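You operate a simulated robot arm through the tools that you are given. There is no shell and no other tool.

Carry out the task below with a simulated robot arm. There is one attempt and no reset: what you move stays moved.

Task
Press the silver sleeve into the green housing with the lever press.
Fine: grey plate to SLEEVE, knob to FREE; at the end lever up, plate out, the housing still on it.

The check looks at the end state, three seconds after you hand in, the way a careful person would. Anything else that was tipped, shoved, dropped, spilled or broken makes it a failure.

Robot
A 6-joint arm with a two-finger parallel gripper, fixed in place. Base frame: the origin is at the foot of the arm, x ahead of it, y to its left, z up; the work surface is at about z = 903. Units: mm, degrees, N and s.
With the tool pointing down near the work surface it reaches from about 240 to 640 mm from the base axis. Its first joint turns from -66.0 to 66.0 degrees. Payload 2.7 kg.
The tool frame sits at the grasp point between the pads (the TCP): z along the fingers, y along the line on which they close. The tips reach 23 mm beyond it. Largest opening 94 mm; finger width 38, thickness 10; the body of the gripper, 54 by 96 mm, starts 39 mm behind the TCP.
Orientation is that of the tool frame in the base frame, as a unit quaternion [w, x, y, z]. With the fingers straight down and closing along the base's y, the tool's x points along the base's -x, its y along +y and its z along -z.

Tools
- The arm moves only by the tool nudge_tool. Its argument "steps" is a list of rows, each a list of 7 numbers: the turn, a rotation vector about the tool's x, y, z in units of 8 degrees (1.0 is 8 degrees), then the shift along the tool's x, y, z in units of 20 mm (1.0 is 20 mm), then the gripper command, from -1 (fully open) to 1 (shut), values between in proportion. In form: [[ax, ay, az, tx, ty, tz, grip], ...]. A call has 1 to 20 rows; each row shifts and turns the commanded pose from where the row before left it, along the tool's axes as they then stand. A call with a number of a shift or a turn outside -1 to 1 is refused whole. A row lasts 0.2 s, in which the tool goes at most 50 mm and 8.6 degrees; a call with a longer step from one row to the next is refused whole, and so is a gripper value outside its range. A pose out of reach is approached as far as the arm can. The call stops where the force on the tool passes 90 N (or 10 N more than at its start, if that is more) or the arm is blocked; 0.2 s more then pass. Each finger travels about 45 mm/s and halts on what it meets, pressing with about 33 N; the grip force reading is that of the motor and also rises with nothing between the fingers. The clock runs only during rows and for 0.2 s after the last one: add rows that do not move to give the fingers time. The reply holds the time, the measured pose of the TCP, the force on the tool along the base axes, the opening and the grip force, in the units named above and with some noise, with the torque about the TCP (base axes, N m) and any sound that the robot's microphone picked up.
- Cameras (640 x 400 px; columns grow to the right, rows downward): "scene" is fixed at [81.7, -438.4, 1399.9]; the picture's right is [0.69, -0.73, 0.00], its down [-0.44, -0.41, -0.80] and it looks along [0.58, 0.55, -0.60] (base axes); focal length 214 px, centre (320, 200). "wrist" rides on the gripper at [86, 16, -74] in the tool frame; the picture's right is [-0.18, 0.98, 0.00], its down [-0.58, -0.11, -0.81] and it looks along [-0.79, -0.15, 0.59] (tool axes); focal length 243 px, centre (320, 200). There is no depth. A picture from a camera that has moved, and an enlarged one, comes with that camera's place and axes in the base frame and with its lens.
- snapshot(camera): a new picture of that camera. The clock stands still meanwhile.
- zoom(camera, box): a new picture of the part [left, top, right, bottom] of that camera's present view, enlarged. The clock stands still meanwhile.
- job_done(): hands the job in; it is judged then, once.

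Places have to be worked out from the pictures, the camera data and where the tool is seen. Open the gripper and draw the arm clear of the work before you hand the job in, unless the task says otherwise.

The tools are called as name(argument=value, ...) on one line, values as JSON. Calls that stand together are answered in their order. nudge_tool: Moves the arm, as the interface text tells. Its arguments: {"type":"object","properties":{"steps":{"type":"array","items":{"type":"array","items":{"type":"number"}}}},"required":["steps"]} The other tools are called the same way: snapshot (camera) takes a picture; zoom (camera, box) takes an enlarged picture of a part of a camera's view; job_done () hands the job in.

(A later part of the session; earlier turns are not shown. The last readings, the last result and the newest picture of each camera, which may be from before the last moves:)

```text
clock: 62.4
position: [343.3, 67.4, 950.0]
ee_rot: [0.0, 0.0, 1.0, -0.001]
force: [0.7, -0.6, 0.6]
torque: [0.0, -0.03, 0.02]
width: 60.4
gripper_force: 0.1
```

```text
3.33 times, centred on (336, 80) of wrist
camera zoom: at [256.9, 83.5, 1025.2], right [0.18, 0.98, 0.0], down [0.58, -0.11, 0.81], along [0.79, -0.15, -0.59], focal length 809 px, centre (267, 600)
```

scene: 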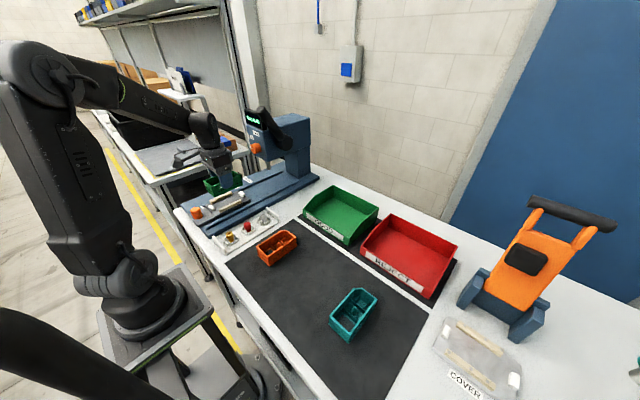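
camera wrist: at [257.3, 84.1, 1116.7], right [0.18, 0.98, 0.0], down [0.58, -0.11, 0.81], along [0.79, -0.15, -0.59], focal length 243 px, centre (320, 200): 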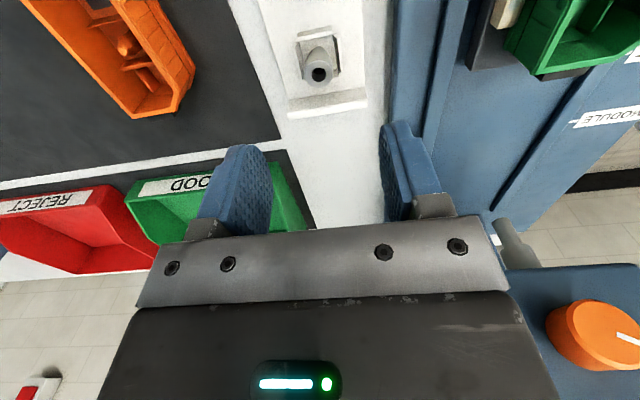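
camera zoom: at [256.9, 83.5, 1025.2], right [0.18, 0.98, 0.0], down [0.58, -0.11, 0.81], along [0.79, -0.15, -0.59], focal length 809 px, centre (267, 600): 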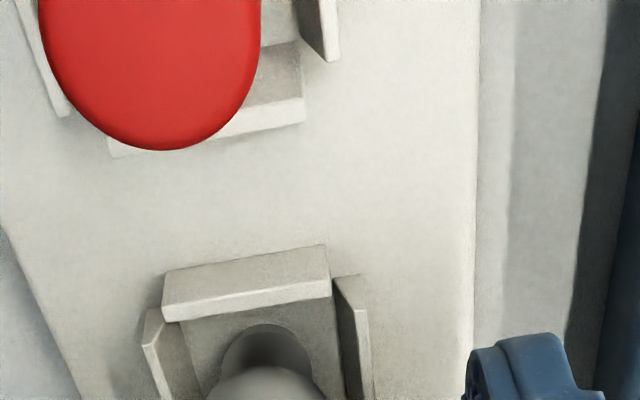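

I check the sleeve between the fingers in the full wrist view.

snapshot(camera="wrist")

zoom(camera="wrist", box=[230, 110, 422, 230])

```text
taken
camera wrist: at [256.9, 83.5, 1025.2], right [0.18, 0.98, 0.0], down [0.58, -0.11, 0.81], along [0.79, -0.15, -0.59], focal length 243 px, centre (320, 200)
```

wrist: 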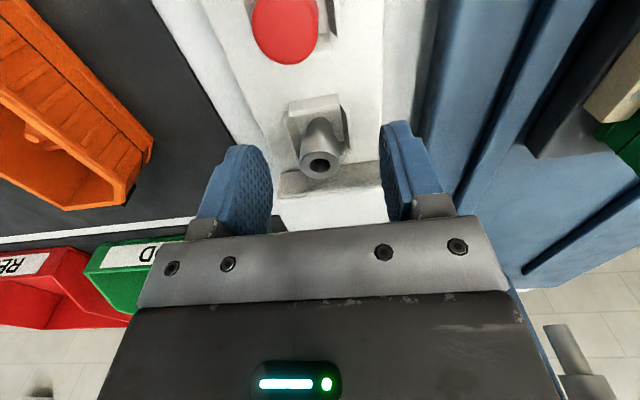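

```text
3.33 times, centred on (326, 170) of wrist
camera zoom: at [256.9, 83.5, 1025.2], right [0.18, 0.98, 0.0], down [0.58, -0.11, 0.81], along [0.79, -0.15, -0.59], focal length 809 px, centre (300, 300)
```

zoom: 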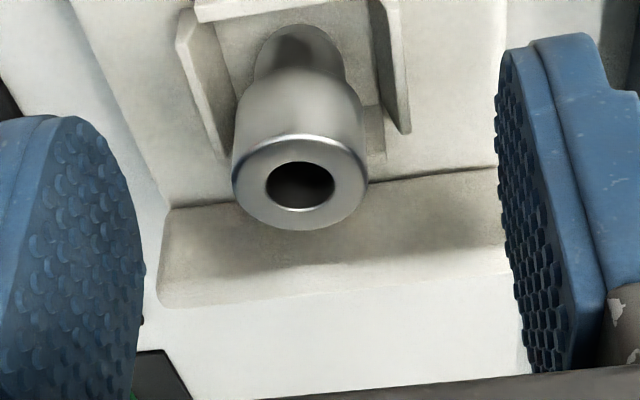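

The sleeve (OD≈21, bore≈10.8) is centred between the fingers. I close on it.

nudge_tool(steps=[[0, 0, 0, 0, 0, 0, 0.1], [0, 0, 0, 0, 0, 0, 0.3], [0, 0, 0, 0, 0, 0, 0.45], [0, 0, 0, 0, 0, 0, 0.6], [0, 0, 0, 0, 0, 0, 0.8], [0, 0, 0, 0, 0, 0, 1], [0, 0, 0, 0, 0, 0, 1]])

nudge_tool(steps=[[0, 0, 0, 0, 0, -0.3, 1], [0, 0, 0, 0, 0, -0.6, 1], [0, 0, 0, 0, 0, -1, 1], [0, 0, 0, 0, 0, -1, 1], [0, 0, 0, 0, 0, -1, 1], [0, 0, 0, 0, 0, -1, 1], [0, 0, 0, 0, 0, 0, 1]])

snapshot(camera="wrist")

zoom(camera="scene", box=[230, 165, 294, 215])

```text
clock: 64.0
position: [343.4, 67.9, 951.7]
ee_rot: [0.0, 0.0, 1.0, 0.0]
force: [-0.6, -1.0, 0.9]
torque: [-0.03, -0.01, 0.0]
width: 19.2
gripper_force: 33.4
```

```text
clock: 65.6
position: [344.5, 66.0, 1048.4]
ee_rot: [0.0, -0.001, 1.0, 0.0]
force: [0.1, -0.5, -0.9]
torque: [-0.02, 0.01, 0.02]
width: 19.1
gripper_force: 32.1
```

```text
taken
camera wrist: at [256.3, 83.5, 1124.1], right [0.18, 0.98, 0.0], down [0.58, -0.11, 0.81], along [0.79, -0.15, -0.59], focal length 243 px, centre (320, 200)
```

wrist: 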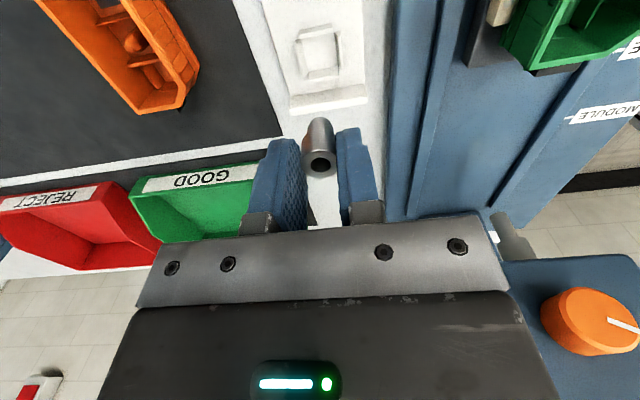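

```text
8.00 times, centred on (262, 190) of scene
camera zoom: at [81.7, -438.4, 1399.9], right [0.69, -0.73, 0.0], down [-0.44, -0.41, -0.8], along [0.58, 0.55, -0.6], focal length 1716 px, centre (784, 280)
```

zoom: 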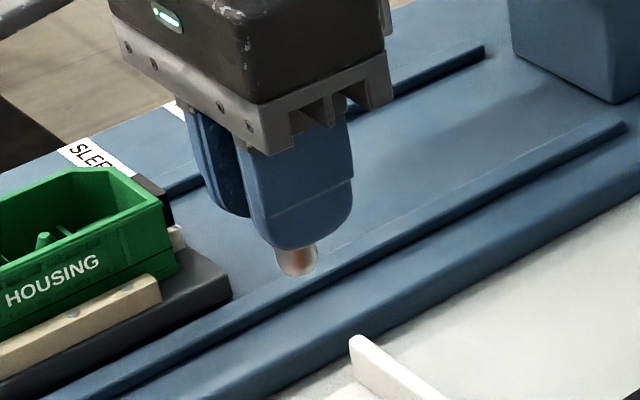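

The sleeve is held (19.2 mm) and lifted clean. I carry it over the housing, above the peg at about (306,221), staying well above the rim.

nudge_tool(steps=[[0, 0, 0, 0.23, 0.5, 0, 1], [0, 0, 0, 0.23, 1, 0, 1], [0, 0, 0, 0.23, 1, 0, 1], [0, 0, 0, 0.23, 1, 0, 1], [0, 0, 0, 0.23, 1, 0, 1], [0, 0, 0, 0.23, 1, 0, 1], [0, 0, 0, 0.23, 1, 0, 1], [0, 0, 0, 0.23, 1, 0, 1], [0, 0, 0, 0, 0.2, 0, 1], [0, 0, 0, 0, 0, 0, 1]])

snapshot(camera="wrist")

zoom(camera="wrist", box=[240, 20, 400, 180])

zoom(camera="scene", box=[190, 150, 270, 220])

```text
clock: 67.8
position: [305.9, 222.2, 1049.4]
ee_rot: [0.0, 0.0, 1.0, 0.0]
force: [0.2, -0.1, 0.1]
torque: [0.04, -0.01, 0.01]
width: 19.4
gripper_force: 33.3
```

```text
taken
camera wrist: at [219.4, 237.8, 1123.9], right [0.18, 0.98, 0.0], down [0.58, -0.11, 0.81], along [0.79, -0.15, -0.59], focal length 243 px, centre (320, 200)
```

wrist: 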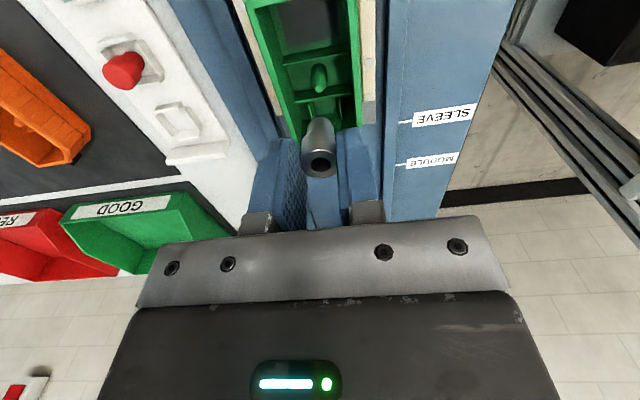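

```text
2.50 times, centred on (320, 100) of wrist
camera zoom: at [219.4, 237.8, 1123.9], right [0.18, 0.98, 0.0], down [0.58, -0.11, 0.81], along [0.79, -0.15, -0.59], focal length 606 px, centre (320, 450)
```

zoom: 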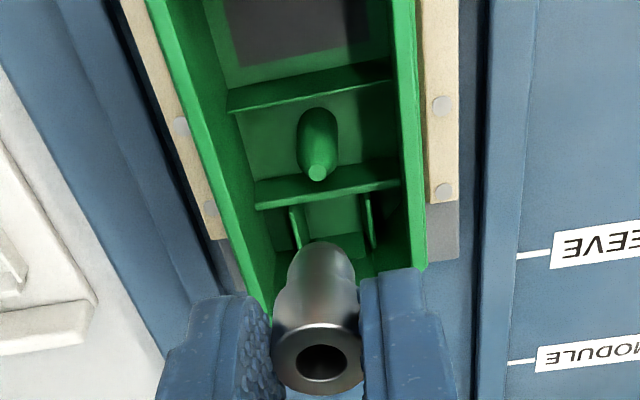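

```text
5.71 times, centred on (230, 185) of scene
camera zoom: at [81.7, -438.4, 1399.9], right [0.69, -0.73, 0.0], down [-0.44, -0.41, -0.8], along [0.58, 0.55, -0.6], focal length 1226 px, centre (834, 286)
```

zoom: 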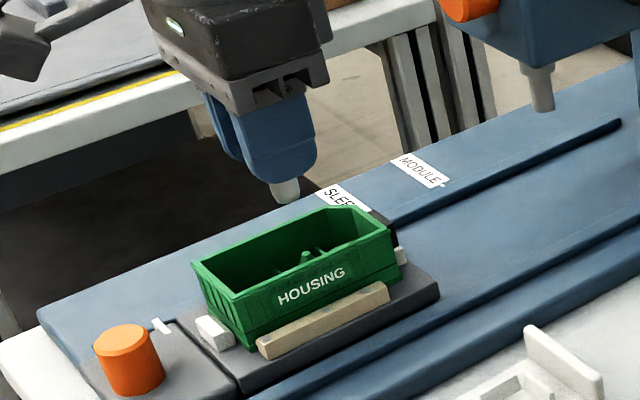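

Seen in the same picture, the sleeve axis is at about (306.9,221.3) and the peg at (306.1,221.1). I shift by -0.7 mm in x and lower to just above the peg tip.

nudge_tool(steps=[[0, 0, 0, 0.035, 0, 0.1, 1], [0, 0, 0, 0, 0, 0.35, 1], [0, 0, 0, 0, 0, 0.4, 1], [0, 0, 0, 0, 0, 0.4, 1], [0, 0, 0, 0, 0, 0.3, 1], [0, 0, 0, 0, 0, 0.15, 1], [0, 0, 0, 0, 0, 0, 1]])

zoom(camera="wrist", box=[240, 20, 400, 180])

zoom(camera="scene", box=[206, 165, 254, 210])

```text
clock: 69.4
position: [306.0, 221.6, 1015.0]
ee_rot: [0.0, 0.0, 1.0, 0.0]
force: [-0.4, 0.3, 0.4]
torque: [0.01, -0.02, 0.03]
width: 19.4
gripper_force: 33.2
```

```text
2.50 times, centred on (320, 100) of wrist
camera zoom: at [218.6, 237.5, 1089.7], right [0.18, 0.98, 0.0], down [0.58, -0.11, 0.81], along [0.79, -0.15, -0.59], focal length 606 px, centre (320, 450)
```

zoom: 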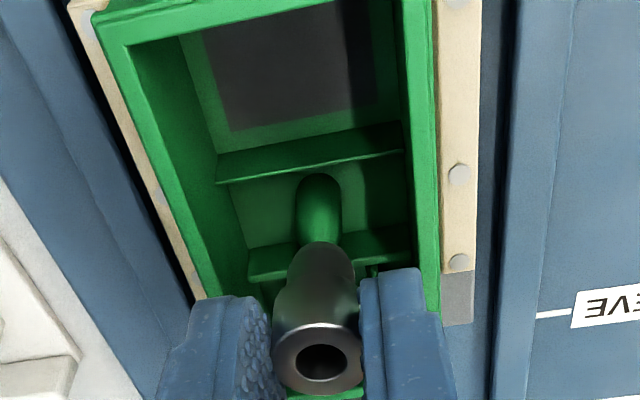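

```text
8.89 times, centred on (230, 188) of scene
camera zoom: at [81.7, -438.4, 1399.9], right [0.69, -0.73, 0.0], down [-0.44, -0.41, -0.8], along [0.58, 0.55, -0.6], focal length 1906 px, centre (1120, 311)
```

zoom: 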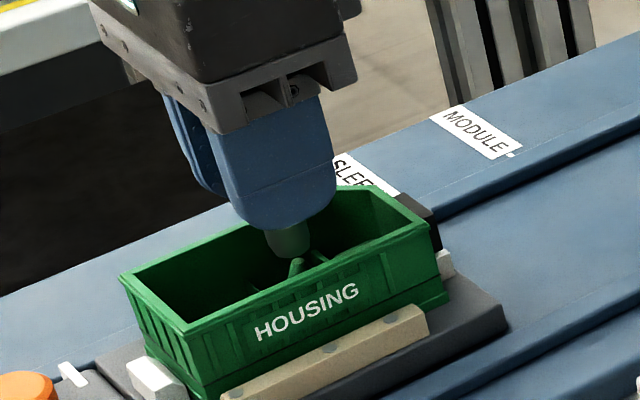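

The wrist view shows sleeve and peg aligned within about half a millimetre. I lower in 2 mm steps and watch for contact force.

nudge_tool(steps=[[0, 0, 0, 0, 0, 0.1, 1], [0, 0, 0, 0, 0, 0.1, 1], [0, 0, 0, 0, 0, 0, 1]])

nudge_tool(steps=[[0, 0, 0, 0, 0, 0.1, 1], [0, 0, 0, 0, 0, 0, 1]])

nudge_tool(steps=[[0, 0, 0, 0, 0, 0.1, 1], [0, 0, 0, 0, 0, 0, 1]])

```text
clock: 70.2
position: [308.0, 221.4, 1010.7]
ee_rot: [0.0, 0.0, 1.0, -0.001]
force: [-0.6, -0.4, -0.6]
torque: [-0.01, -0.02, 0.0]
width: 19.0
gripper_force: 32.8
```

```text
clock: 70.8
position: [305.9, 220.8, 1008.4]
ee_rot: [0.001, 0.001, 1.0, 0.0]
force: [-0.4, 0.5, 1.4]
torque: [0.04, -0.01, -0.04]
width: 19.4
gripper_force: 33.3
```

```text
clock: 71.4
position: [306.7, 221.4, 1008.7]
ee_rot: [0.002, -0.001, 1.0, 0.001]
force: [-1.0, -3.1, 20.7]
torque: [-0.19, 0.0, -0.03]
width: 19.1
gripper_force: 33.4
```

Contact: about 20 N at TCP z≈1008.5, which puts the sleeve's bottom near the peg's tip level. I look at the geometry there.

zoom(camera="wrist", box=[270, 60, 366, 180])

zoom(camera="scene", box=[212, 175, 244, 200])

```text
3.33 times, centred on (318, 120) of wrist
camera zoom: at [219.1, 237.6, 1082.8], right [0.18, 0.98, 0.0], down [0.58, -0.11, 0.81], along [0.8, -0.15, -0.59], focal length 809 px, centre (327, 467)
```

zoom: 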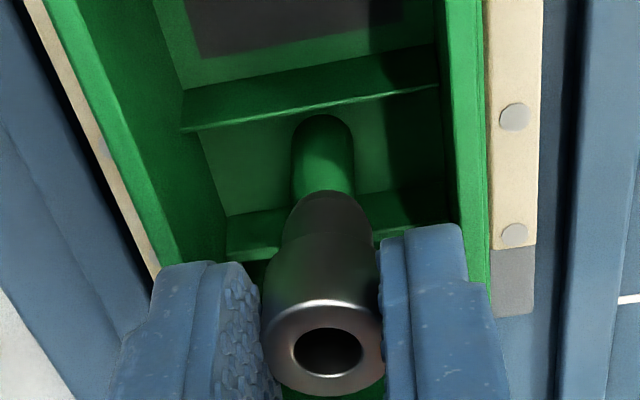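

```text
16.00 times, centred on (228, 188) of scene
camera zoom: at [81.5, -438.6, 1399.8], right [0.69, -0.73, 0.0], down [-0.44, -0.41, -0.8], along [0.58, 0.55, -0.6], focal length 3432 px, centre (1792, 400)
```

zoom: 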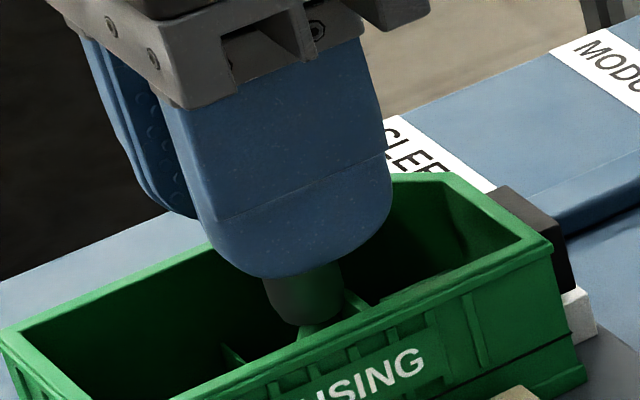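

By the scene camera the sleeve's bottom is just at the peg's tip, and the sleeve may be 2-3 mm short in x. I lift 3 mm, shift +1.8 mm in x and feel again.

nudge_tool(steps=[[0, 0, 0, 0, 0, -0.2, 1], [0, 0, 0, -0.09, 0, 0, 1], [0, 0, 0, 0, 0, 0, 1]])

zoom(camera="scene", box=[212, 175, 244, 200])

nudge_tool(steps=[[0, 0, 0, 0, 0, 0.1, 1], [0, 0, 0, 0, 0, 0.05, 1], [0, 0, 0, 0, 0, 0, 1]])

nudge_tool(steps=[[0, 0, 0, 0, 0, 0.1, 1], [0, 0, 0, 0, 0, 0, 1]])

```text
clock: 72.2
position: [306.4, 221.5, 1010.4]
ee_rot: [0.0, 0.0, 1.0, 0.001]
force: [0.3, -0.3, -0.2]
torque: [-0.02, -0.03, 0.01]
width: 19.1
gripper_force: 32.9
```

```text
16.00 times, centred on (228, 188) of scene
camera zoom: at [81.7, -438.4, 1399.9], right [0.69, -0.73, 0.0], down [-0.44, -0.41, -0.8], along [0.58, 0.55, -0.6], focal length 3432 px, centre (1792, 400)
```

zoom: 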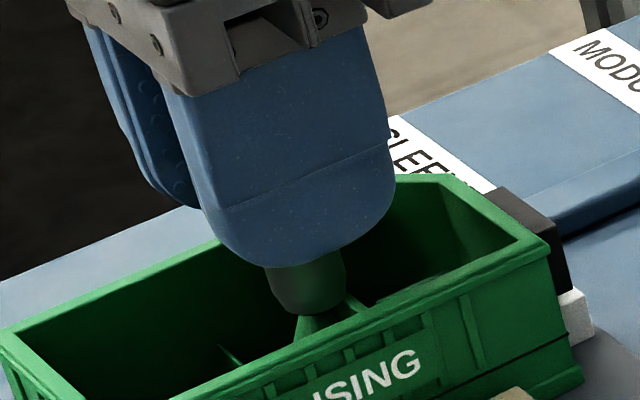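

```text
clock: 73.0
position: [309.1, 222.3, 1007.0]
ee_rot: [0.001, 0.0, 1.0, 0.0]
force: [0.0, -1.2, 5.8]
torque: [-0.05, 0.03, 0.03]
width: 19.1
gripper_force: 33.0
```

```text
clock: 73.6
position: [305.9, 221.4, 1006.0]
ee_rot: [0.003, -0.001, 1.0, 0.002]
force: [1.0, 0.6, 19.9]
torque: [0.1, -0.01, 0.0]
width: 19.3
gripper_force: 32.9
```

Contact height hardly changed with the shift. I raise 10 mm and measure the sleeve-to-peg alignment carefully in both cameras.

nudge_tool(steps=[[0, 0, 0, 0, 0, -0.3, 1], [0, 0, 0, 0, 0, -0.3, 1], [0, 0, 0, 0, 0, 0, 1]])

zoom(camera="scene", box=[218, 178, 242, 200])

zoom(camera="wrist", box=[280, 60, 360, 180])

```text
clock: 74.4
position: [307.4, 221.6, 1018.1]
ee_rot: [0.0, 0.0, 1.0, 0.0]
force: [-0.2, -0.3, -0.4]
torque: [0.01, -0.01, -0.01]
width: 19.1
gripper_force: 33.3
```

```text
16.00 times, centred on (230, 189) of scene
camera zoom: at [81.7, -438.4, 1399.9], right [0.69, -0.73, 0.0], down [-0.44, -0.41, -0.8], along [0.58, 0.55, -0.6], focal length 3432 px, centre (1760, 376)
```

zoom: 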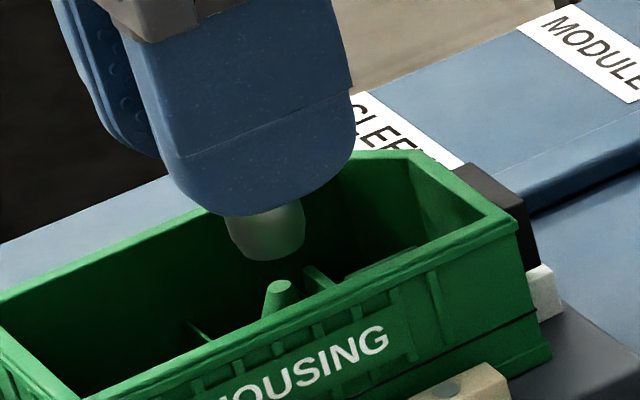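

```text
3.33 times, centred on (320, 120) of wrist
camera zoom: at [220.7, 237.3, 1092.4], right [0.18, 0.98, 0.0], down [0.58, -0.11, 0.81], along [0.79, -0.15, -0.59], focal length 809 px, centre (320, 467)
```

zoom: 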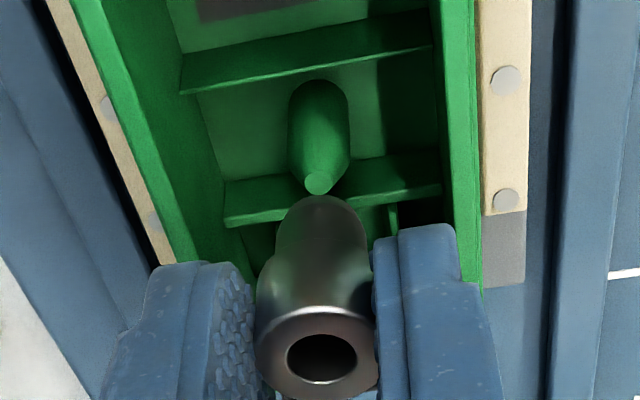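

The scene camera suggests the peg lies about (-1.5,-2.7) mm from the sleeve axis, while the wrist camera says mainly -2 mm in x. I probe at a compromise offset (-2,-1.5) to feel whether the nose enters the bore.

nudge_tool(steps=[[0, 0, 0, 0.1, -0.075, 0, 1], [0, 0, 0, 0, 0, 0.25, 1], [0, 0, 0, 0, 0, 0.2, 1], [0, 0, 0, 0, 0, 0, 1]])

nudge_tool(steps=[[0, 0, 0, 0, 0, 0.1, 1], [0, 0, 0, 0, 0, 0, 1]])

```text
clock: 75.4
position: [305.8, 219.5, 1008.4]
ee_rot: [-0.001, 0.0, 1.0, -0.001]
force: [-0.3, -0.4, 0.4]
torque: [-0.01, -0.01, -0.01]
width: 19.3
gripper_force: 33.2
```

```text
clock: 76.0
position: [305.9, 220.5, 1007.2]
ee_rot: [0.001, 0.0, 1.0, 0.0]
force: [-0.9, -0.3, 3.8]
torque: [-0.09, -0.01, 0.0]
width: 19.3
gripper_force: 33.1
```

At the same height the force is now only 3.8 N instead of 20, so this is nearer the bore. I press on a little to see whether it keeps entering.

nudge_tool(steps=[[0, 0, 0, 0, 0, 0.1, 1], [0, 0, 0, 0, 0, 0, 1]])

nudge_tool(steps=[[0, 0, 0, 0, -0.05, 0, 1], [0, 0, 0, 0, 0, 0, 1]])

```text
clock: 76.6
position: [305.1, 219.4, 1005.7]
ee_rot: [0.001, 0.0, 1.0, 0.0]
force: [-0.4, -1.4, 18.1]
torque: [0.03, -0.03, -0.01]
width: 19.4
gripper_force: 33.0
```

```text
clock: 77.2
position: [305.1, 219.3, 1004.9]
ee_rot: [0.001, 0.0, 1.0, 0.001]
force: [1.2, 5.6, 14.2]
torque: [0.25, -0.1, -0.01]
width: 19.3
gripper_force: 33.2
```

I lift a few millimetres to release friction and probe again at this new y (another -1 mm).

nudge_tool(steps=[[0, 0, 0, 0, 0, -0.25, 1], [0, 0, 0, 0, 0, 0, 1], [0, 0, 0, 0, 0, 0.15, 1], [0, 0, 0, 0, 0, 0, 1]])

nudge_tool(steps=[[0, 0, 0, 0, 0, 0.1, 1], [0, 0, 0, 0, 0, 0, 1]])

zoom(camera="scene", box=[218, 178, 242, 200])

```text
clock: 78.2
position: [305.7, 220.6, 1006.1]
ee_rot: [-0.001, 0.0, 1.0, 0.0]
force: [-0.5, 0.2, -0.9]
torque: [0.0, -0.01, -0.02]
width: 19.5
gripper_force: 32.6
```

```text
clock: 78.8
position: [305.0, 218.4, 1005.5]
ee_rot: [0.0, 0.0, 1.0, 0.0]
force: [-0.5, -0.5, 5.3]
torque: [-0.01, -0.01, -0.01]
width: 19.6
gripper_force: 33.1
```

```text
16.00 times, centred on (230, 189) of scene
camera zoom: at [81.6, -438.4, 1399.9], right [0.69, -0.73, 0.0], down [-0.44, -0.41, -0.8], along [0.58, 0.55, -0.6], focal length 3432 px, centre (1760, 376)
```

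zoom: 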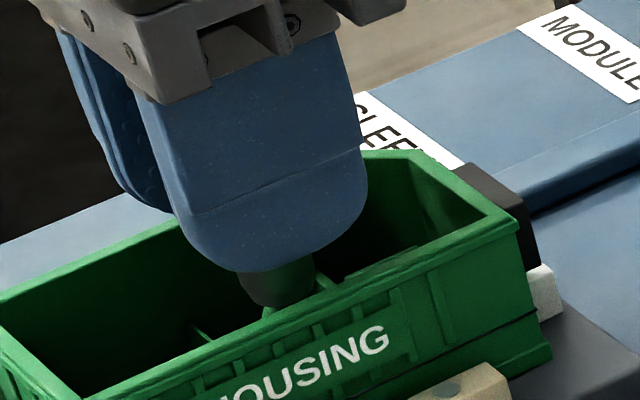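

At 1005 the force fell from 18 N to 5 N: the nose really is entering the bore as y is corrected, so the peg is the mating feature. I fine-tune with (+0.5,-0.3) mm and feel further.

nudge_tool(steps=[[0, 0, 0, 0, 0, -0.15, 1], [0, 0, 0, -0.025, -0.015, 0, 1], [0, 0, 0, 0, 0, 0.15, 1], [0, 0, 0, 0, 0, 0, 1]])

nudge_tool(steps=[[0, 0, 0, 0, 0, 0.05, 1], [0, 0, 0, 0, 0, 0, 1]])

nudge_tool(steps=[[0, 0, 0, 0, 0, 0.05, 1], [0, 0, 0, 0, 0, 0, 1]])

```text
clock: 79.8
position: [306.0, 219.9, 1003.8]
ee_rot: [0.001, 0.0, 1.0, 0.0]
force: [-0.6, -0.3, 4.1]
torque: [0.04, 0.05, 0.05]
width: 19.2
gripper_force: 32.9
```

```text
clock: 80.4
position: [308.2, 219.4, 1004.6]
ee_rot: [0.001, -0.001, 1.0, 0.002]
force: [0.8, 0.5, 9.1]
torque: [0.01, -0.01, -0.01]
width: 19.3
gripper_force: 32.7
```

```text
clock: 81.0
position: [306.7, 218.1, 1003.0]
ee_rot: [0.001, -0.001, 1.0, 0.001]
force: [0.3, 1.3, 15.2]
torque: [0.13, 0.0, 0.02]
width: 18.9
gripper_force: 33.1
```

The force now starts lower each time, but I must make sure the sleeve isn't simply slipping up in the grip. I compare the ring's place between the fingers with the earlier view.

zoom(camera="wrist", box=[280, 60, 360, 180])

zoom(camera="scene", box=[212, 170, 244, 200])

```text
3.33 times, centred on (320, 120) of wrist
camera zoom: at [219.5, 235.2, 1077.8], right [0.18, 0.98, 0.0], down [0.58, -0.11, 0.81], along [0.79, -0.15, -0.59], focal length 809 px, centre (320, 467)
```

zoom: 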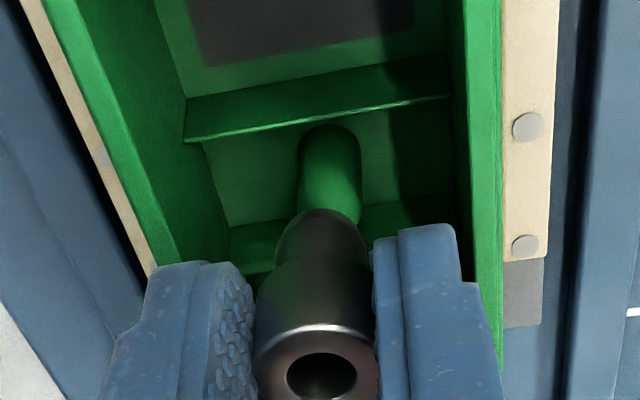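

```text
13.33 times, centred on (228, 185) of scene
camera zoom: at [81.6, -438.4, 1399.9], right [0.69, -0.73, 0.0], down [-0.44, -0.41, -0.8], along [0.58, 0.55, -0.6], focal length 2860 px, centre (1547, 400)
```

zoom: 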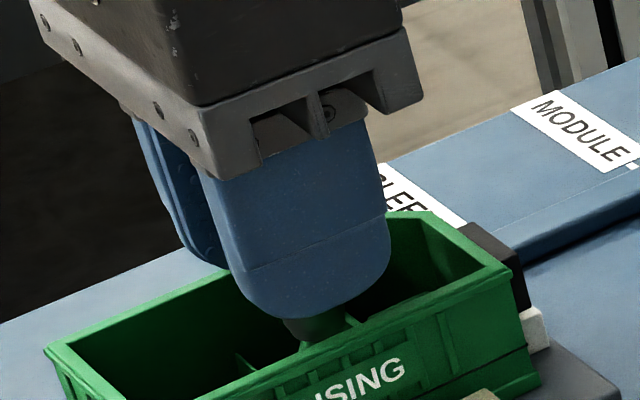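

The ring sits about 5 mm higher between the fingers: the sleeve slipped up in the grip and its bottom never passed the peg's tip at any of these offsets. So the sleeve's bottom may be closed. I lift off and will turn the sleeve's underside toward the scene camera to see.

nudge_tool(steps=[[0, 0, 0, 0, 0, -0.4, 1], [0, 0, 0, 0, 0, -0.8, 1], [0, 0, 0, 0, 0, -1, 1], [0, 0, 0, 0, 0, -1, 1], [0, 0, 0, 0, 0, -1, 1], [0, 0, 0, 0, 0, -1, 1], [0, 0, 0, 0, 0, -1, 1], [0, 0, 0, 0, -0.5, -1, 1], [0, 0, 0, 0, -1, 0, 1], [0, 0, 0, 0, -1, 0, 1], [0, 0, 0, 0, -1, 0, 1], [0, 0, 0, 0, -1, 0, 1], [0, 0, 0, 0, -1, 0, 1], [0, 0, 0, 0, -1, 0, 1], [0, 0, 0, 0, -1, 0, 1], [0, 0, 0, 0, -1, 0, 1], [0, 0, 0, 0, -1, 0, 1], [0, 0, 0, 0, -0.5, 0, 1], [0, 0, 0, 0, 0, 0, 1]])

nudge_tool(steps=[[1, 0, 0, 0, 0, 0, 1], [1, 0, 0, 0, 0, 0, 1], [1, 0, 0, 0, 0, 0, 1], [1, 0, 0, 0, 0, 0, 1], [1, 0, 0, 0, 0, 0, 1], [1, 0, 0, 0, 0, 0, 1], [1, 0, 0, 0, 0, 0, 1], [1, 0, 0, 0, 0, 0, 1], [1, 0, 0, 0, 0, 0, 1], [0, 0, 0, 0, 0, 0, 1]])

snapshot(camera="scene")

```text
clock: 85.0
position: [306.9, 19.3, 1145.9]
ee_rot: [0.001, 0.0, 1.0, 0.0]
force: [0.4, 0.4, -0.3]
torque: [0.0, 0.01, 0.03]
width: 19.5
gripper_force: 33.7
```

```text
clock: 87.2
position: [307.0, 18.8, 1146.7]
ee_rot: [0.002, 0.0, 0.809, -0.588]
force: [0.6, -0.2, -1.0]
torque: [0.0, -0.02, -0.02]
width: 19.5
gripper_force: 32.9
```

```text
taken
```

scene: 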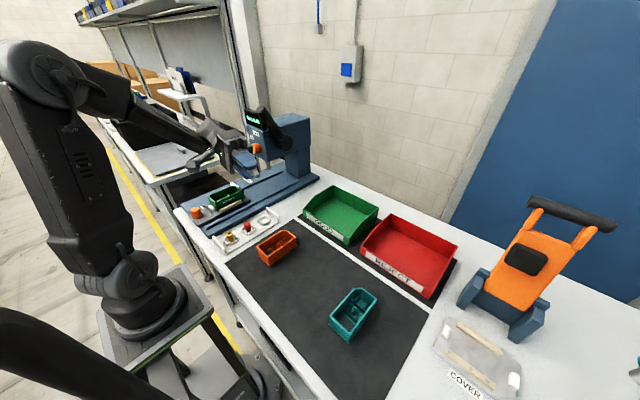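

The tool is tilted 72°, with the sleeve's underside facing the scene camera. I zoom in on it.

zoom(camera="scene", box=[220, 140, 268, 180])

```text
10.00 times, centred on (244, 160) of scene
camera zoom: at [81.7, -438.4, 1399.9], right [0.69, -0.73, 0.0], down [-0.44, -0.41, -0.8], along [0.58, 0.55, -0.6], focal length 2145 px, centre (1080, 600)
```

zoom: 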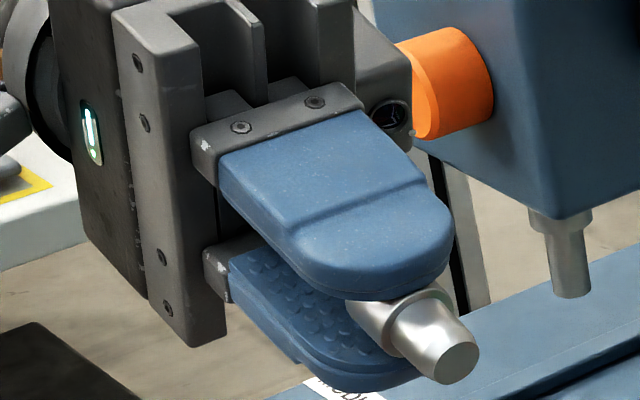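

The underside is solid: the shank is a closed pin, so it cannot go over the peg. It belongs in the walled pocket, which is exactly what the ram is centred on at SLEEVE and whose walls (≈14 mm) match the shank length. I'll level the tool, set the sleeve back in its tray cup and regrip it higher, so the fingertips stay above the housing rim.

nudge_tool(steps=[[-1, 0, 0, 0, 0, 0, 1], [-1, 0, 0, 0, 0, 0, 1], [-1, 0, 0, 0, 0, 0, 1], [-1, 0, 0, 0, 0, 0, 1], [-1, 0, 0, 0, 0, 0, 1], [-1, 0, 0, 0, 0, 0, 1], [-1, 0, 0, 0, 0, 0, 1], [-1, 0, 0, 0, 0, 0, 1], [-1, 0, 0, 0, 0, 0, 1], [0, 0, 0, -0.6, 0.8, 0, 1], [0, 0, 0, -0.6, 0.8, 0.8, 1], [0, 0, 0, -0.6, 0.8, 1, 1], [0, 0, 0, 0, 0, 1, 1], [0, 0, 0, 0, 0, 1, 1], [0, 0, 0, 0, 0, 1, 1], [0, 0, 0, 0, 0, 0, 1]])

snapshot(camera="wrist")

zoom(camera="wrist", box=[256, 20, 400, 180])

```text
clock: 90.6
position: [342.4, 66.6, 1049.6]
ee_rot: [-0.001, 0.0, 1.0, 0.0]
force: [0.9, 0.0, -0.4]
torque: [0.0, 0.01, -0.05]
width: 19.4
gripper_force: 33.4
```

```text
taken
camera wrist: at [255.1, 83.1, 1124.8], right [0.18, 0.98, 0.0], down [0.58, -0.11, 0.81], along [0.79, -0.15, -0.59], focal length 243 px, centre (320, 200)
```

wrist: 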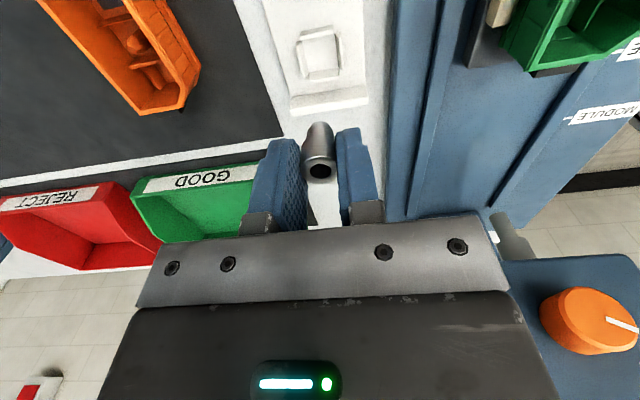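

```text
2.50 times, centred on (328, 100) of wrist
camera zoom: at [255.1, 83.1, 1124.8], right [0.18, 0.98, 0.0], down [0.58, -0.11, 0.81], along [0.79, -0.15, -0.59], focal length 606 px, centre (300, 450)
```

zoom: 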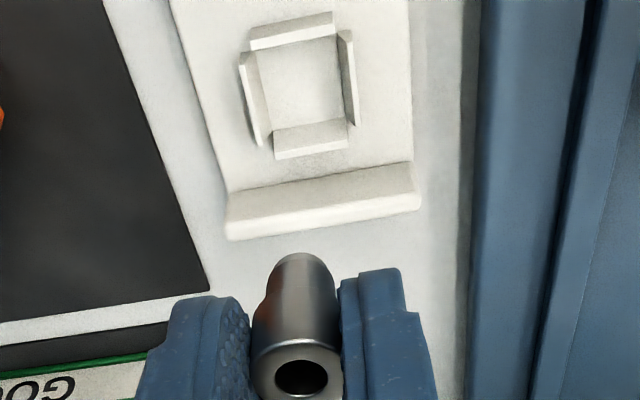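

The cup is right below (centre ≈(342.8,68)). I lower the sleeve into it, slowing near the floor.

nudge_tool(steps=[[0, 0, 0, -0.03, 0.05, 0.5, 1], [0, 0, 0, 0, 0, 1, 1], [0, 0, 0, 0, 0, 1, 1], [0, 0, 0, 0, 0, 1, 1], [0, 0, 0, 0, 0, 1, 1], [0, 0, 0, 0, 0, 0.4, 1], [0, 0, 0, 0, 0, 0, 1]])

nudge_tool(steps=[[0, 0, 0, 0, 0, 0.1, 1], [0, 0, 0, 0, 0, 0, 1]])

```text
clock: 92.2
position: [343.5, 67.2, 952.3]
ee_rot: [0.0, 0.0, 1.0, 0.0]
force: [0.4, 0.5, 0.4]
torque: [-0.01, 0.01, -0.01]
width: 19.5
gripper_force: 33.4
```

```text
clock: 92.8
position: [341.8, 68.7, 951.0]
ee_rot: [0.0, 0.0, 1.0, 0.0]
force: [0.0, -0.7, -0.8]
torque: [-0.04, -0.03, 0.0]
width: 19.3
gripper_force: 32.9
```

Still free; I continue down in 1-2 mm steps until it touches.

nudge_tool(steps=[[0, 0, 0, 0, 0, 0.1, 1], [0, 0, 0, 0, 0, 0, 1]])

nudge_tool(steps=[[0, 0, 0, 0, 0, 0.1, 1], [0, 0, 0, 0, 0, 0, 1]])

zoom(camera="scene", box=[244, 190, 284, 230])

```text
clock: 93.4
position: [343.6, 67.7, 948.1]
ee_rot: [0.001, 0.0, 1.0, 0.0]
force: [-0.3, -0.5, -0.7]
torque: [0.01, -0.01, 0.0]
width: 19.1
gripper_force: 32.8
```

```text
clock: 94.0
position: [343.0, 66.9, 946.5]
ee_rot: [0.001, 0.0, 1.0, 0.0]
force: [0.8, -1.0, 1.2]
torque: [-0.04, -0.02, 0.0]
width: 19.4
gripper_force: 33.1
```

```text
10.00 times, centred on (264, 210) of scene
camera zoom: at [81.7, -438.4, 1399.9], right [0.69, -0.73, 0.0], down [-0.44, -0.41, -0.8], along [0.58, 0.55, -0.6], focal length 2145 px, centre (880, 100)
```

zoom: 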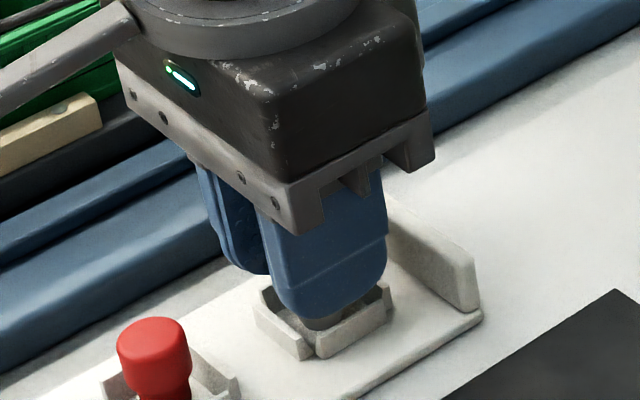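

Nearly there. I go on in 1 mm steps.

nudge_tool(steps=[[0, 0, 0, 0, 0, 0.05, 1], [0, 0, 0, 0, 0, 0.0, 1]])

nudge_tool(steps=[[0, 0, 0, 0, 0, 0.05, 1], [0, 0, 0, 0, 0, 0.0, 1]])

nudge_tool(steps=[[0, 0, 0, 0, 0, 0.05, 1], [0, 0, 0, 0, 0, 0.0, 1]])

```text
clock: 94.6
position: [343.2, 67.4, 945.3]
ee_rot: [0.001, -0.001, 1.0, 0.0]
force: [-2.1, -0.6, 10.4]
torque: [0.0, 0.06, 0.02]
width: 19.5
gripper_force: 33.2
```

```text
clock: 95.2
position: [343.3, 66.3, 944.6]
ee_rot: [0.002, -0.001, 1.0, 0.0]
force: [-2.5, -0.8, 19.8]
torque: [-0.06, 0.05, -0.01]
width: 19.6
gripper_force: 33.4
```

```text
clock: 95.8
position: [343.7, 67.2, 945.1]
ee_rot: [0.001, -0.001, 1.0, 0.0]
force: [-1.4, -0.7, 26.9]
torque: [-0.04, 0.02, -0.04]
width: 19.4
gripper_force: 33.1
```

The sleeve stands on the cup floor. I ease off, open the fingers, rise to z≈955 (tips about 5 mm below the sleeve's top) and check before regripping.

nudge_tool(steps=[[0, 0, 0, 0, 0, -0.12, 1], [0, 0, 0, 0, 0, 0, 0.45], [0, 0, 0, 0, 0, 0, 0.15], [0, 0, 0, 0, 0, 0, 0.15], [0, 0, 0, 0, 0, 0, 0.15], [0, 0, 0, 0, 0, -0.25, 0.15], [0, 0, 0, 0, 0, -0.23, 0.15], [0, 0, 0, 0, 0, 0, 0.15]])

zoom(camera="wrist", box=[230, 110, 422, 230])

zoom(camera="scene", box=[244, 190, 284, 230])

```text
clock: 97.6
position: [343.2, 66.8, 955.9]
ee_rot: [0.0, 0.0, 1.0, 0.0]
force: [-0.5, 0.6, -0.2]
torque: [-0.01, -0.01, -0.06]
width: 40.2
gripper_force: 0.1
```

```text
3.33 times, centred on (326, 170) of wrist
camera zoom: at [256.1, 83.8, 1030.9], right [0.18, 0.98, 0.0], down [0.58, -0.11, 0.81], along [0.79, -0.15, -0.59], focal length 809 px, centre (300, 300)
```

zoom: 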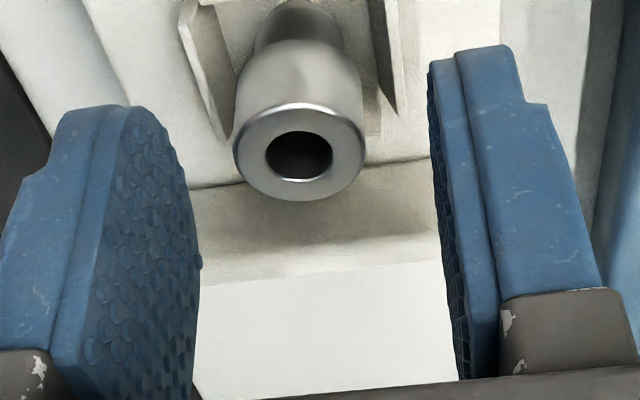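

```text
10.00 times, centred on (264, 210) of scene
camera zoom: at [81.7, -438.4, 1399.9], right [0.69, -0.73, 0.0], down [-0.44, -0.41, -0.8], along [0.58, 0.55, -0.6], focal length 2145 px, centre (880, 100)
```

zoom: 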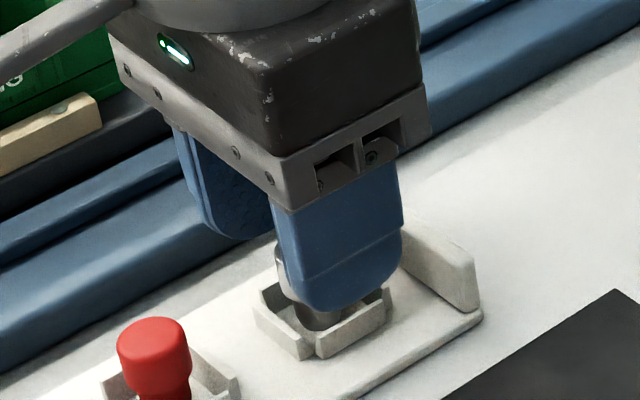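

The sleeve stands upright in the cup. I lower 1 mm and regrip so that the fingertips hold only its top 5 mm or so.

nudge_tool(steps=[[0, 0, 0, -0.02, 0.03, 0.05, 0.15], [0, 0, 0, 0, 0, 0, 0.4], [0, 0, 0, 0, 0, 0, 0.6], [0, 0, 0, 0, 0, 0, 1], [0, 0, 0, 0, 0, 0, 1], [0, 0, 0, 0, 0, 0, 1]])

nudge_tool(steps=[[0, 0, 0, 0, 0, -0.2, 1], [0, 0, 0, 0, 0, -0.5, 1], [0, 0, 0, 0, 0, -1, 1], [0, 0, 0, 0, 0, -1, 1], [0, 0, 0, 0, 0, -1, 1], [0, 0, 0, 0, 0, -1, 1], [0, 0, 0, 0, 0, 0, 1]])

zoom(camera="scene", box=[240, 165, 288, 205])

zoom(camera="wrist", box=[256, 60, 400, 200])

```text
clock: 99.0
position: [343.2, 68.7, 953.6]
ee_rot: [0.001, -0.001, 1.0, 0.0]
force: [-0.5, -0.5, -0.2]
torque: [0.0, -0.01, -0.03]
width: 19.3
gripper_force: 33.0
```

```text
clock: 100.6
position: [343.7, 67.7, 1049.4]
ee_rot: [0.0, 0.0, 1.0, 0.0]
force: [-0.1, 0.7, 0.2]
torque: [0.02, -0.03, 0.0]
width: 19.0
gripper_force: 32.9
```

```text
10.00 times, centred on (264, 185) of scene
camera zoom: at [81.7, -438.4, 1399.9], right [0.69, -0.73, 0.0], down [-0.44, -0.41, -0.8], along [0.58, 0.55, -0.6], focal length 2145 px, centre (880, 350)
```

zoom: 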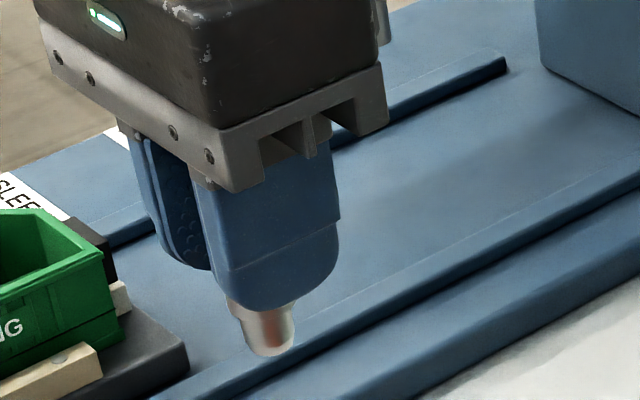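

```text
2.86 times, centred on (328, 130) of wrist
camera zoom: at [256.2, 84.4, 1124.3], right [0.18, 0.98, 0.0], down [0.58, -0.11, 0.81], along [0.79, -0.15, -0.59], focal length 693 px, centre (297, 400)
```

zoom: 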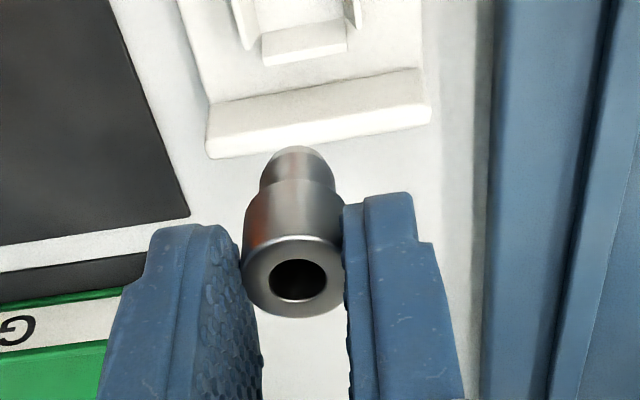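

The sleeve is now held near its top with most of it exposed. I carry it above the housing's pocket at about (333,221).

nudge_tool(steps=[[0, 0, 0, 0.06, 0.5, 0, 1], [0, 0, 0, 0.07, 1, 0, 1], [0, 0, 0, 0.07, 1, 0, 1], [0, 0, 0, 0.07, 1, 0, 1], [0, 0, 0, 0.07, 1, 0, 1], [0, 0, 0, 0.07, 1, 0, 1], [0, 0, 0, 0.07, 1, 0, 1], [0, 0, 0, 0.06, 1, 0, 1], [0, 0, 0, 0, 0.17, 0, 1], [0, 0, 0, 0, 0, 0, 1]])

zoom(camera="wrist", box=[240, 20, 400, 180])

zoom(camera="scene", box=[206, 155, 254, 205])

```text
clock: 102.8
position: [332.2, 220.6, 1047.5]
ee_rot: [0.0, 0.0, 1.0, 0.0]
force: [0.6, -0.2, 0.5]
torque: [0.02, -0.02, -0.02]
width: 19.2
gripper_force: 32.3
```

```text
2.50 times, centred on (320, 100) of wrist
camera zoom: at [245.6, 238.2, 1122.8], right [0.18, 0.98, 0.0], down [0.58, -0.11, 0.81], along [0.79, -0.15, -0.59], focal length 606 px, centre (320, 450)
```

zoom: 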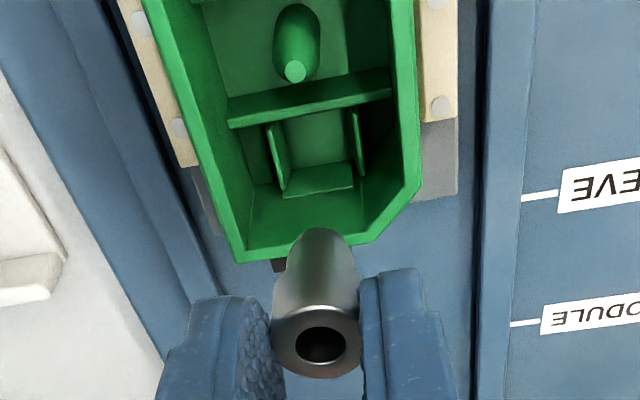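

```text
8.00 times, centred on (230, 180) of scene
camera zoom: at [81.7, -438.4, 1399.9], right [0.69, -0.73, 0.0], down [-0.44, -0.41, -0.8], along [0.58, 0.55, -0.6], focal length 1716 px, centre (1040, 360)
```

zoom: 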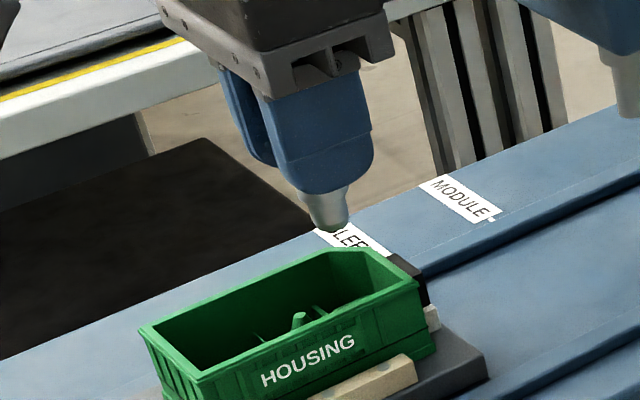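

In this view the pocket centre is about (332.8,221.5) and the sleeve about (333,221.9), aligned within half a millimetre. I lower until the shank is just above the pocket's wall tops.

nudge_tool(steps=[[0, 0, 0, 0, -0.02, 0.3, 1], [0, 0, 0, 0, 0, 0.5, 1], [0, 0, 0, 0, 0, 0.5, 1], [0, 0, 0, 0, 0, 0.5, 1], [0, 0, 0, 0, 0, 0.3, 1], [0, 0, 0, 0, 0, 0.1, 1], [0, 0, 0, 0, 0, 0, 1]])

zoom(camera="wrist", box=[240, 20, 400, 180])

zoom(camera="scene", box=[214, 165, 250, 200])

```text
clock: 104.4
position: [331.4, 221.7, 1003.9]
ee_rot: [0.0, 0.0, 1.0, 0.0]
force: [-0.4, 0.2, -0.7]
torque: [0.01, -0.01, -0.03]
width: 19.1
gripper_force: 33.2
```

```text
2.50 times, centred on (320, 100) of wrist
camera zoom: at [245.4, 237.5, 1079.2], right [0.18, 0.98, 0.0], down [0.58, -0.11, 0.81], along [0.79, -0.15, -0.59], focal length 606 px, centre (320, 450)
```

zoom: 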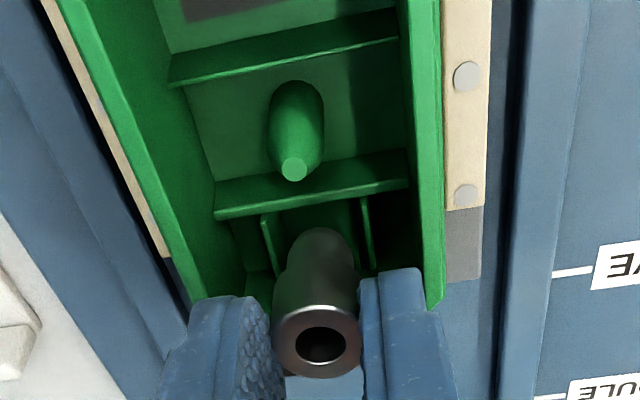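

```text
11.43 times, centred on (232, 182) of scene
camera zoom: at [81.7, -438.4, 1399.9], right [0.69, -0.73, 0.0], down [-0.44, -0.41, -0.8], along [0.58, 0.55, -0.6], focal length 2451 px, centre (1326, 400)
```

zoom: 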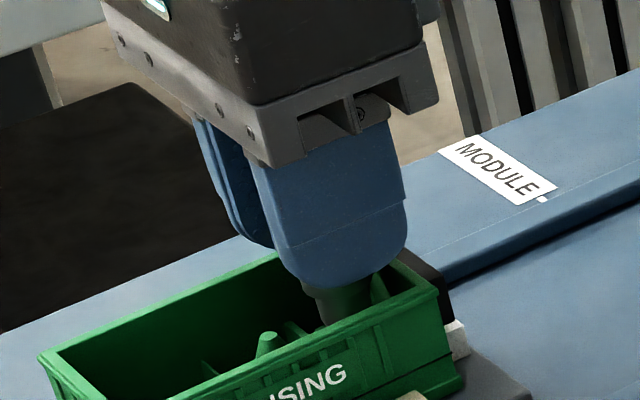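

The shank is centred between the side walls. I nudge +0.5 mm in x and ease it down into the pocket in small steps.

nudge_tool(steps=[[0, 0, 0, -0.025, 0, 0.1, 1], [0, 0, 0, 0, 0, 0.1, 1], [0, 0, 0, 0, 0, 0, 1]])

nudge_tool(steps=[[0, 0, 0, 0, 0, 0.1, 1], [0, 0, 0, 0, 0, 0, 1]])

nudge_tool(steps=[[0, 0, 0, 0, 0, 0.1, 1], [0, 0, 0, 0, 0, 0, 1]])

```text
clock: 105.2
position: [332.1, 221.3, 1000.8]
ee_rot: [0.0, 0.0, 1.0, 0.0]
force: [-0.1, -0.1, 0.5]
torque: [0.0, 0.0, 0.03]
width: 19.1
gripper_force: 32.4
```

```text
clock: 105.8
position: [333.0, 220.8, 998.3]
ee_rot: [0.0, 0.001, 1.0, 0.0]
force: [1.3, -1.0, -0.2]
torque: [-0.01, 0.02, -0.02]
width: 19.2
gripper_force: 32.6
```

```text
clock: 106.4
position: [333.6, 220.4, 996.6]
ee_rot: [0.001, -0.001, 1.0, 0.001]
force: [-1.0, -1.0, 7.6]
torque: [-0.07, -0.09, 0.0]
width: 19.1
gripper_force: 33.2
```

A first touch of 7.6 N at TCP z≈996. I check whether it is the fingertips on the rim or the shank in the pocket.

zoom(camera="wrist", box=[250, 60, 394, 180])

zoom(camera="scene", box=[220, 172, 248, 196])

```text
3.33 times, centred on (322, 120) of wrist
camera zoom: at [246.0, 237.1, 1071.9], right [0.18, 0.98, 0.0], down [0.58, -0.11, 0.81], along [0.79, -0.15, -0.59], focal length 809 px, centre (313, 467)
```

zoom: 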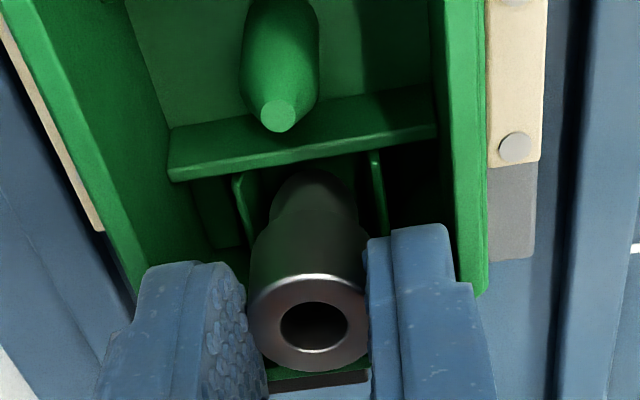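

```text
16.00 times, centred on (234, 184) of scene
camera zoom: at [81.6, -438.4, 1399.9], right [0.69, -0.73, 0.0], down [-0.44, -0.41, -0.8], along [0.58, 0.55, -0.6], focal length 3432 px, centre (1696, 456)
```

zoom: 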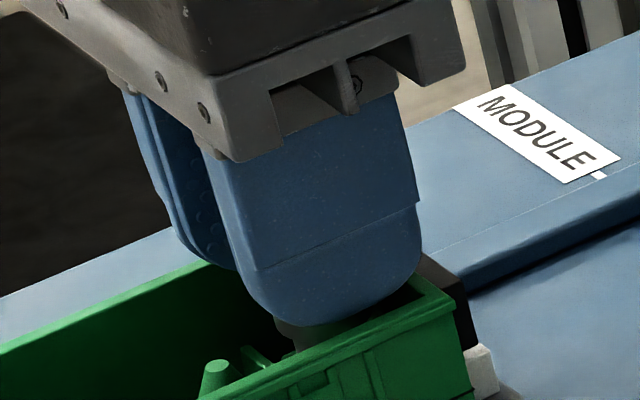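

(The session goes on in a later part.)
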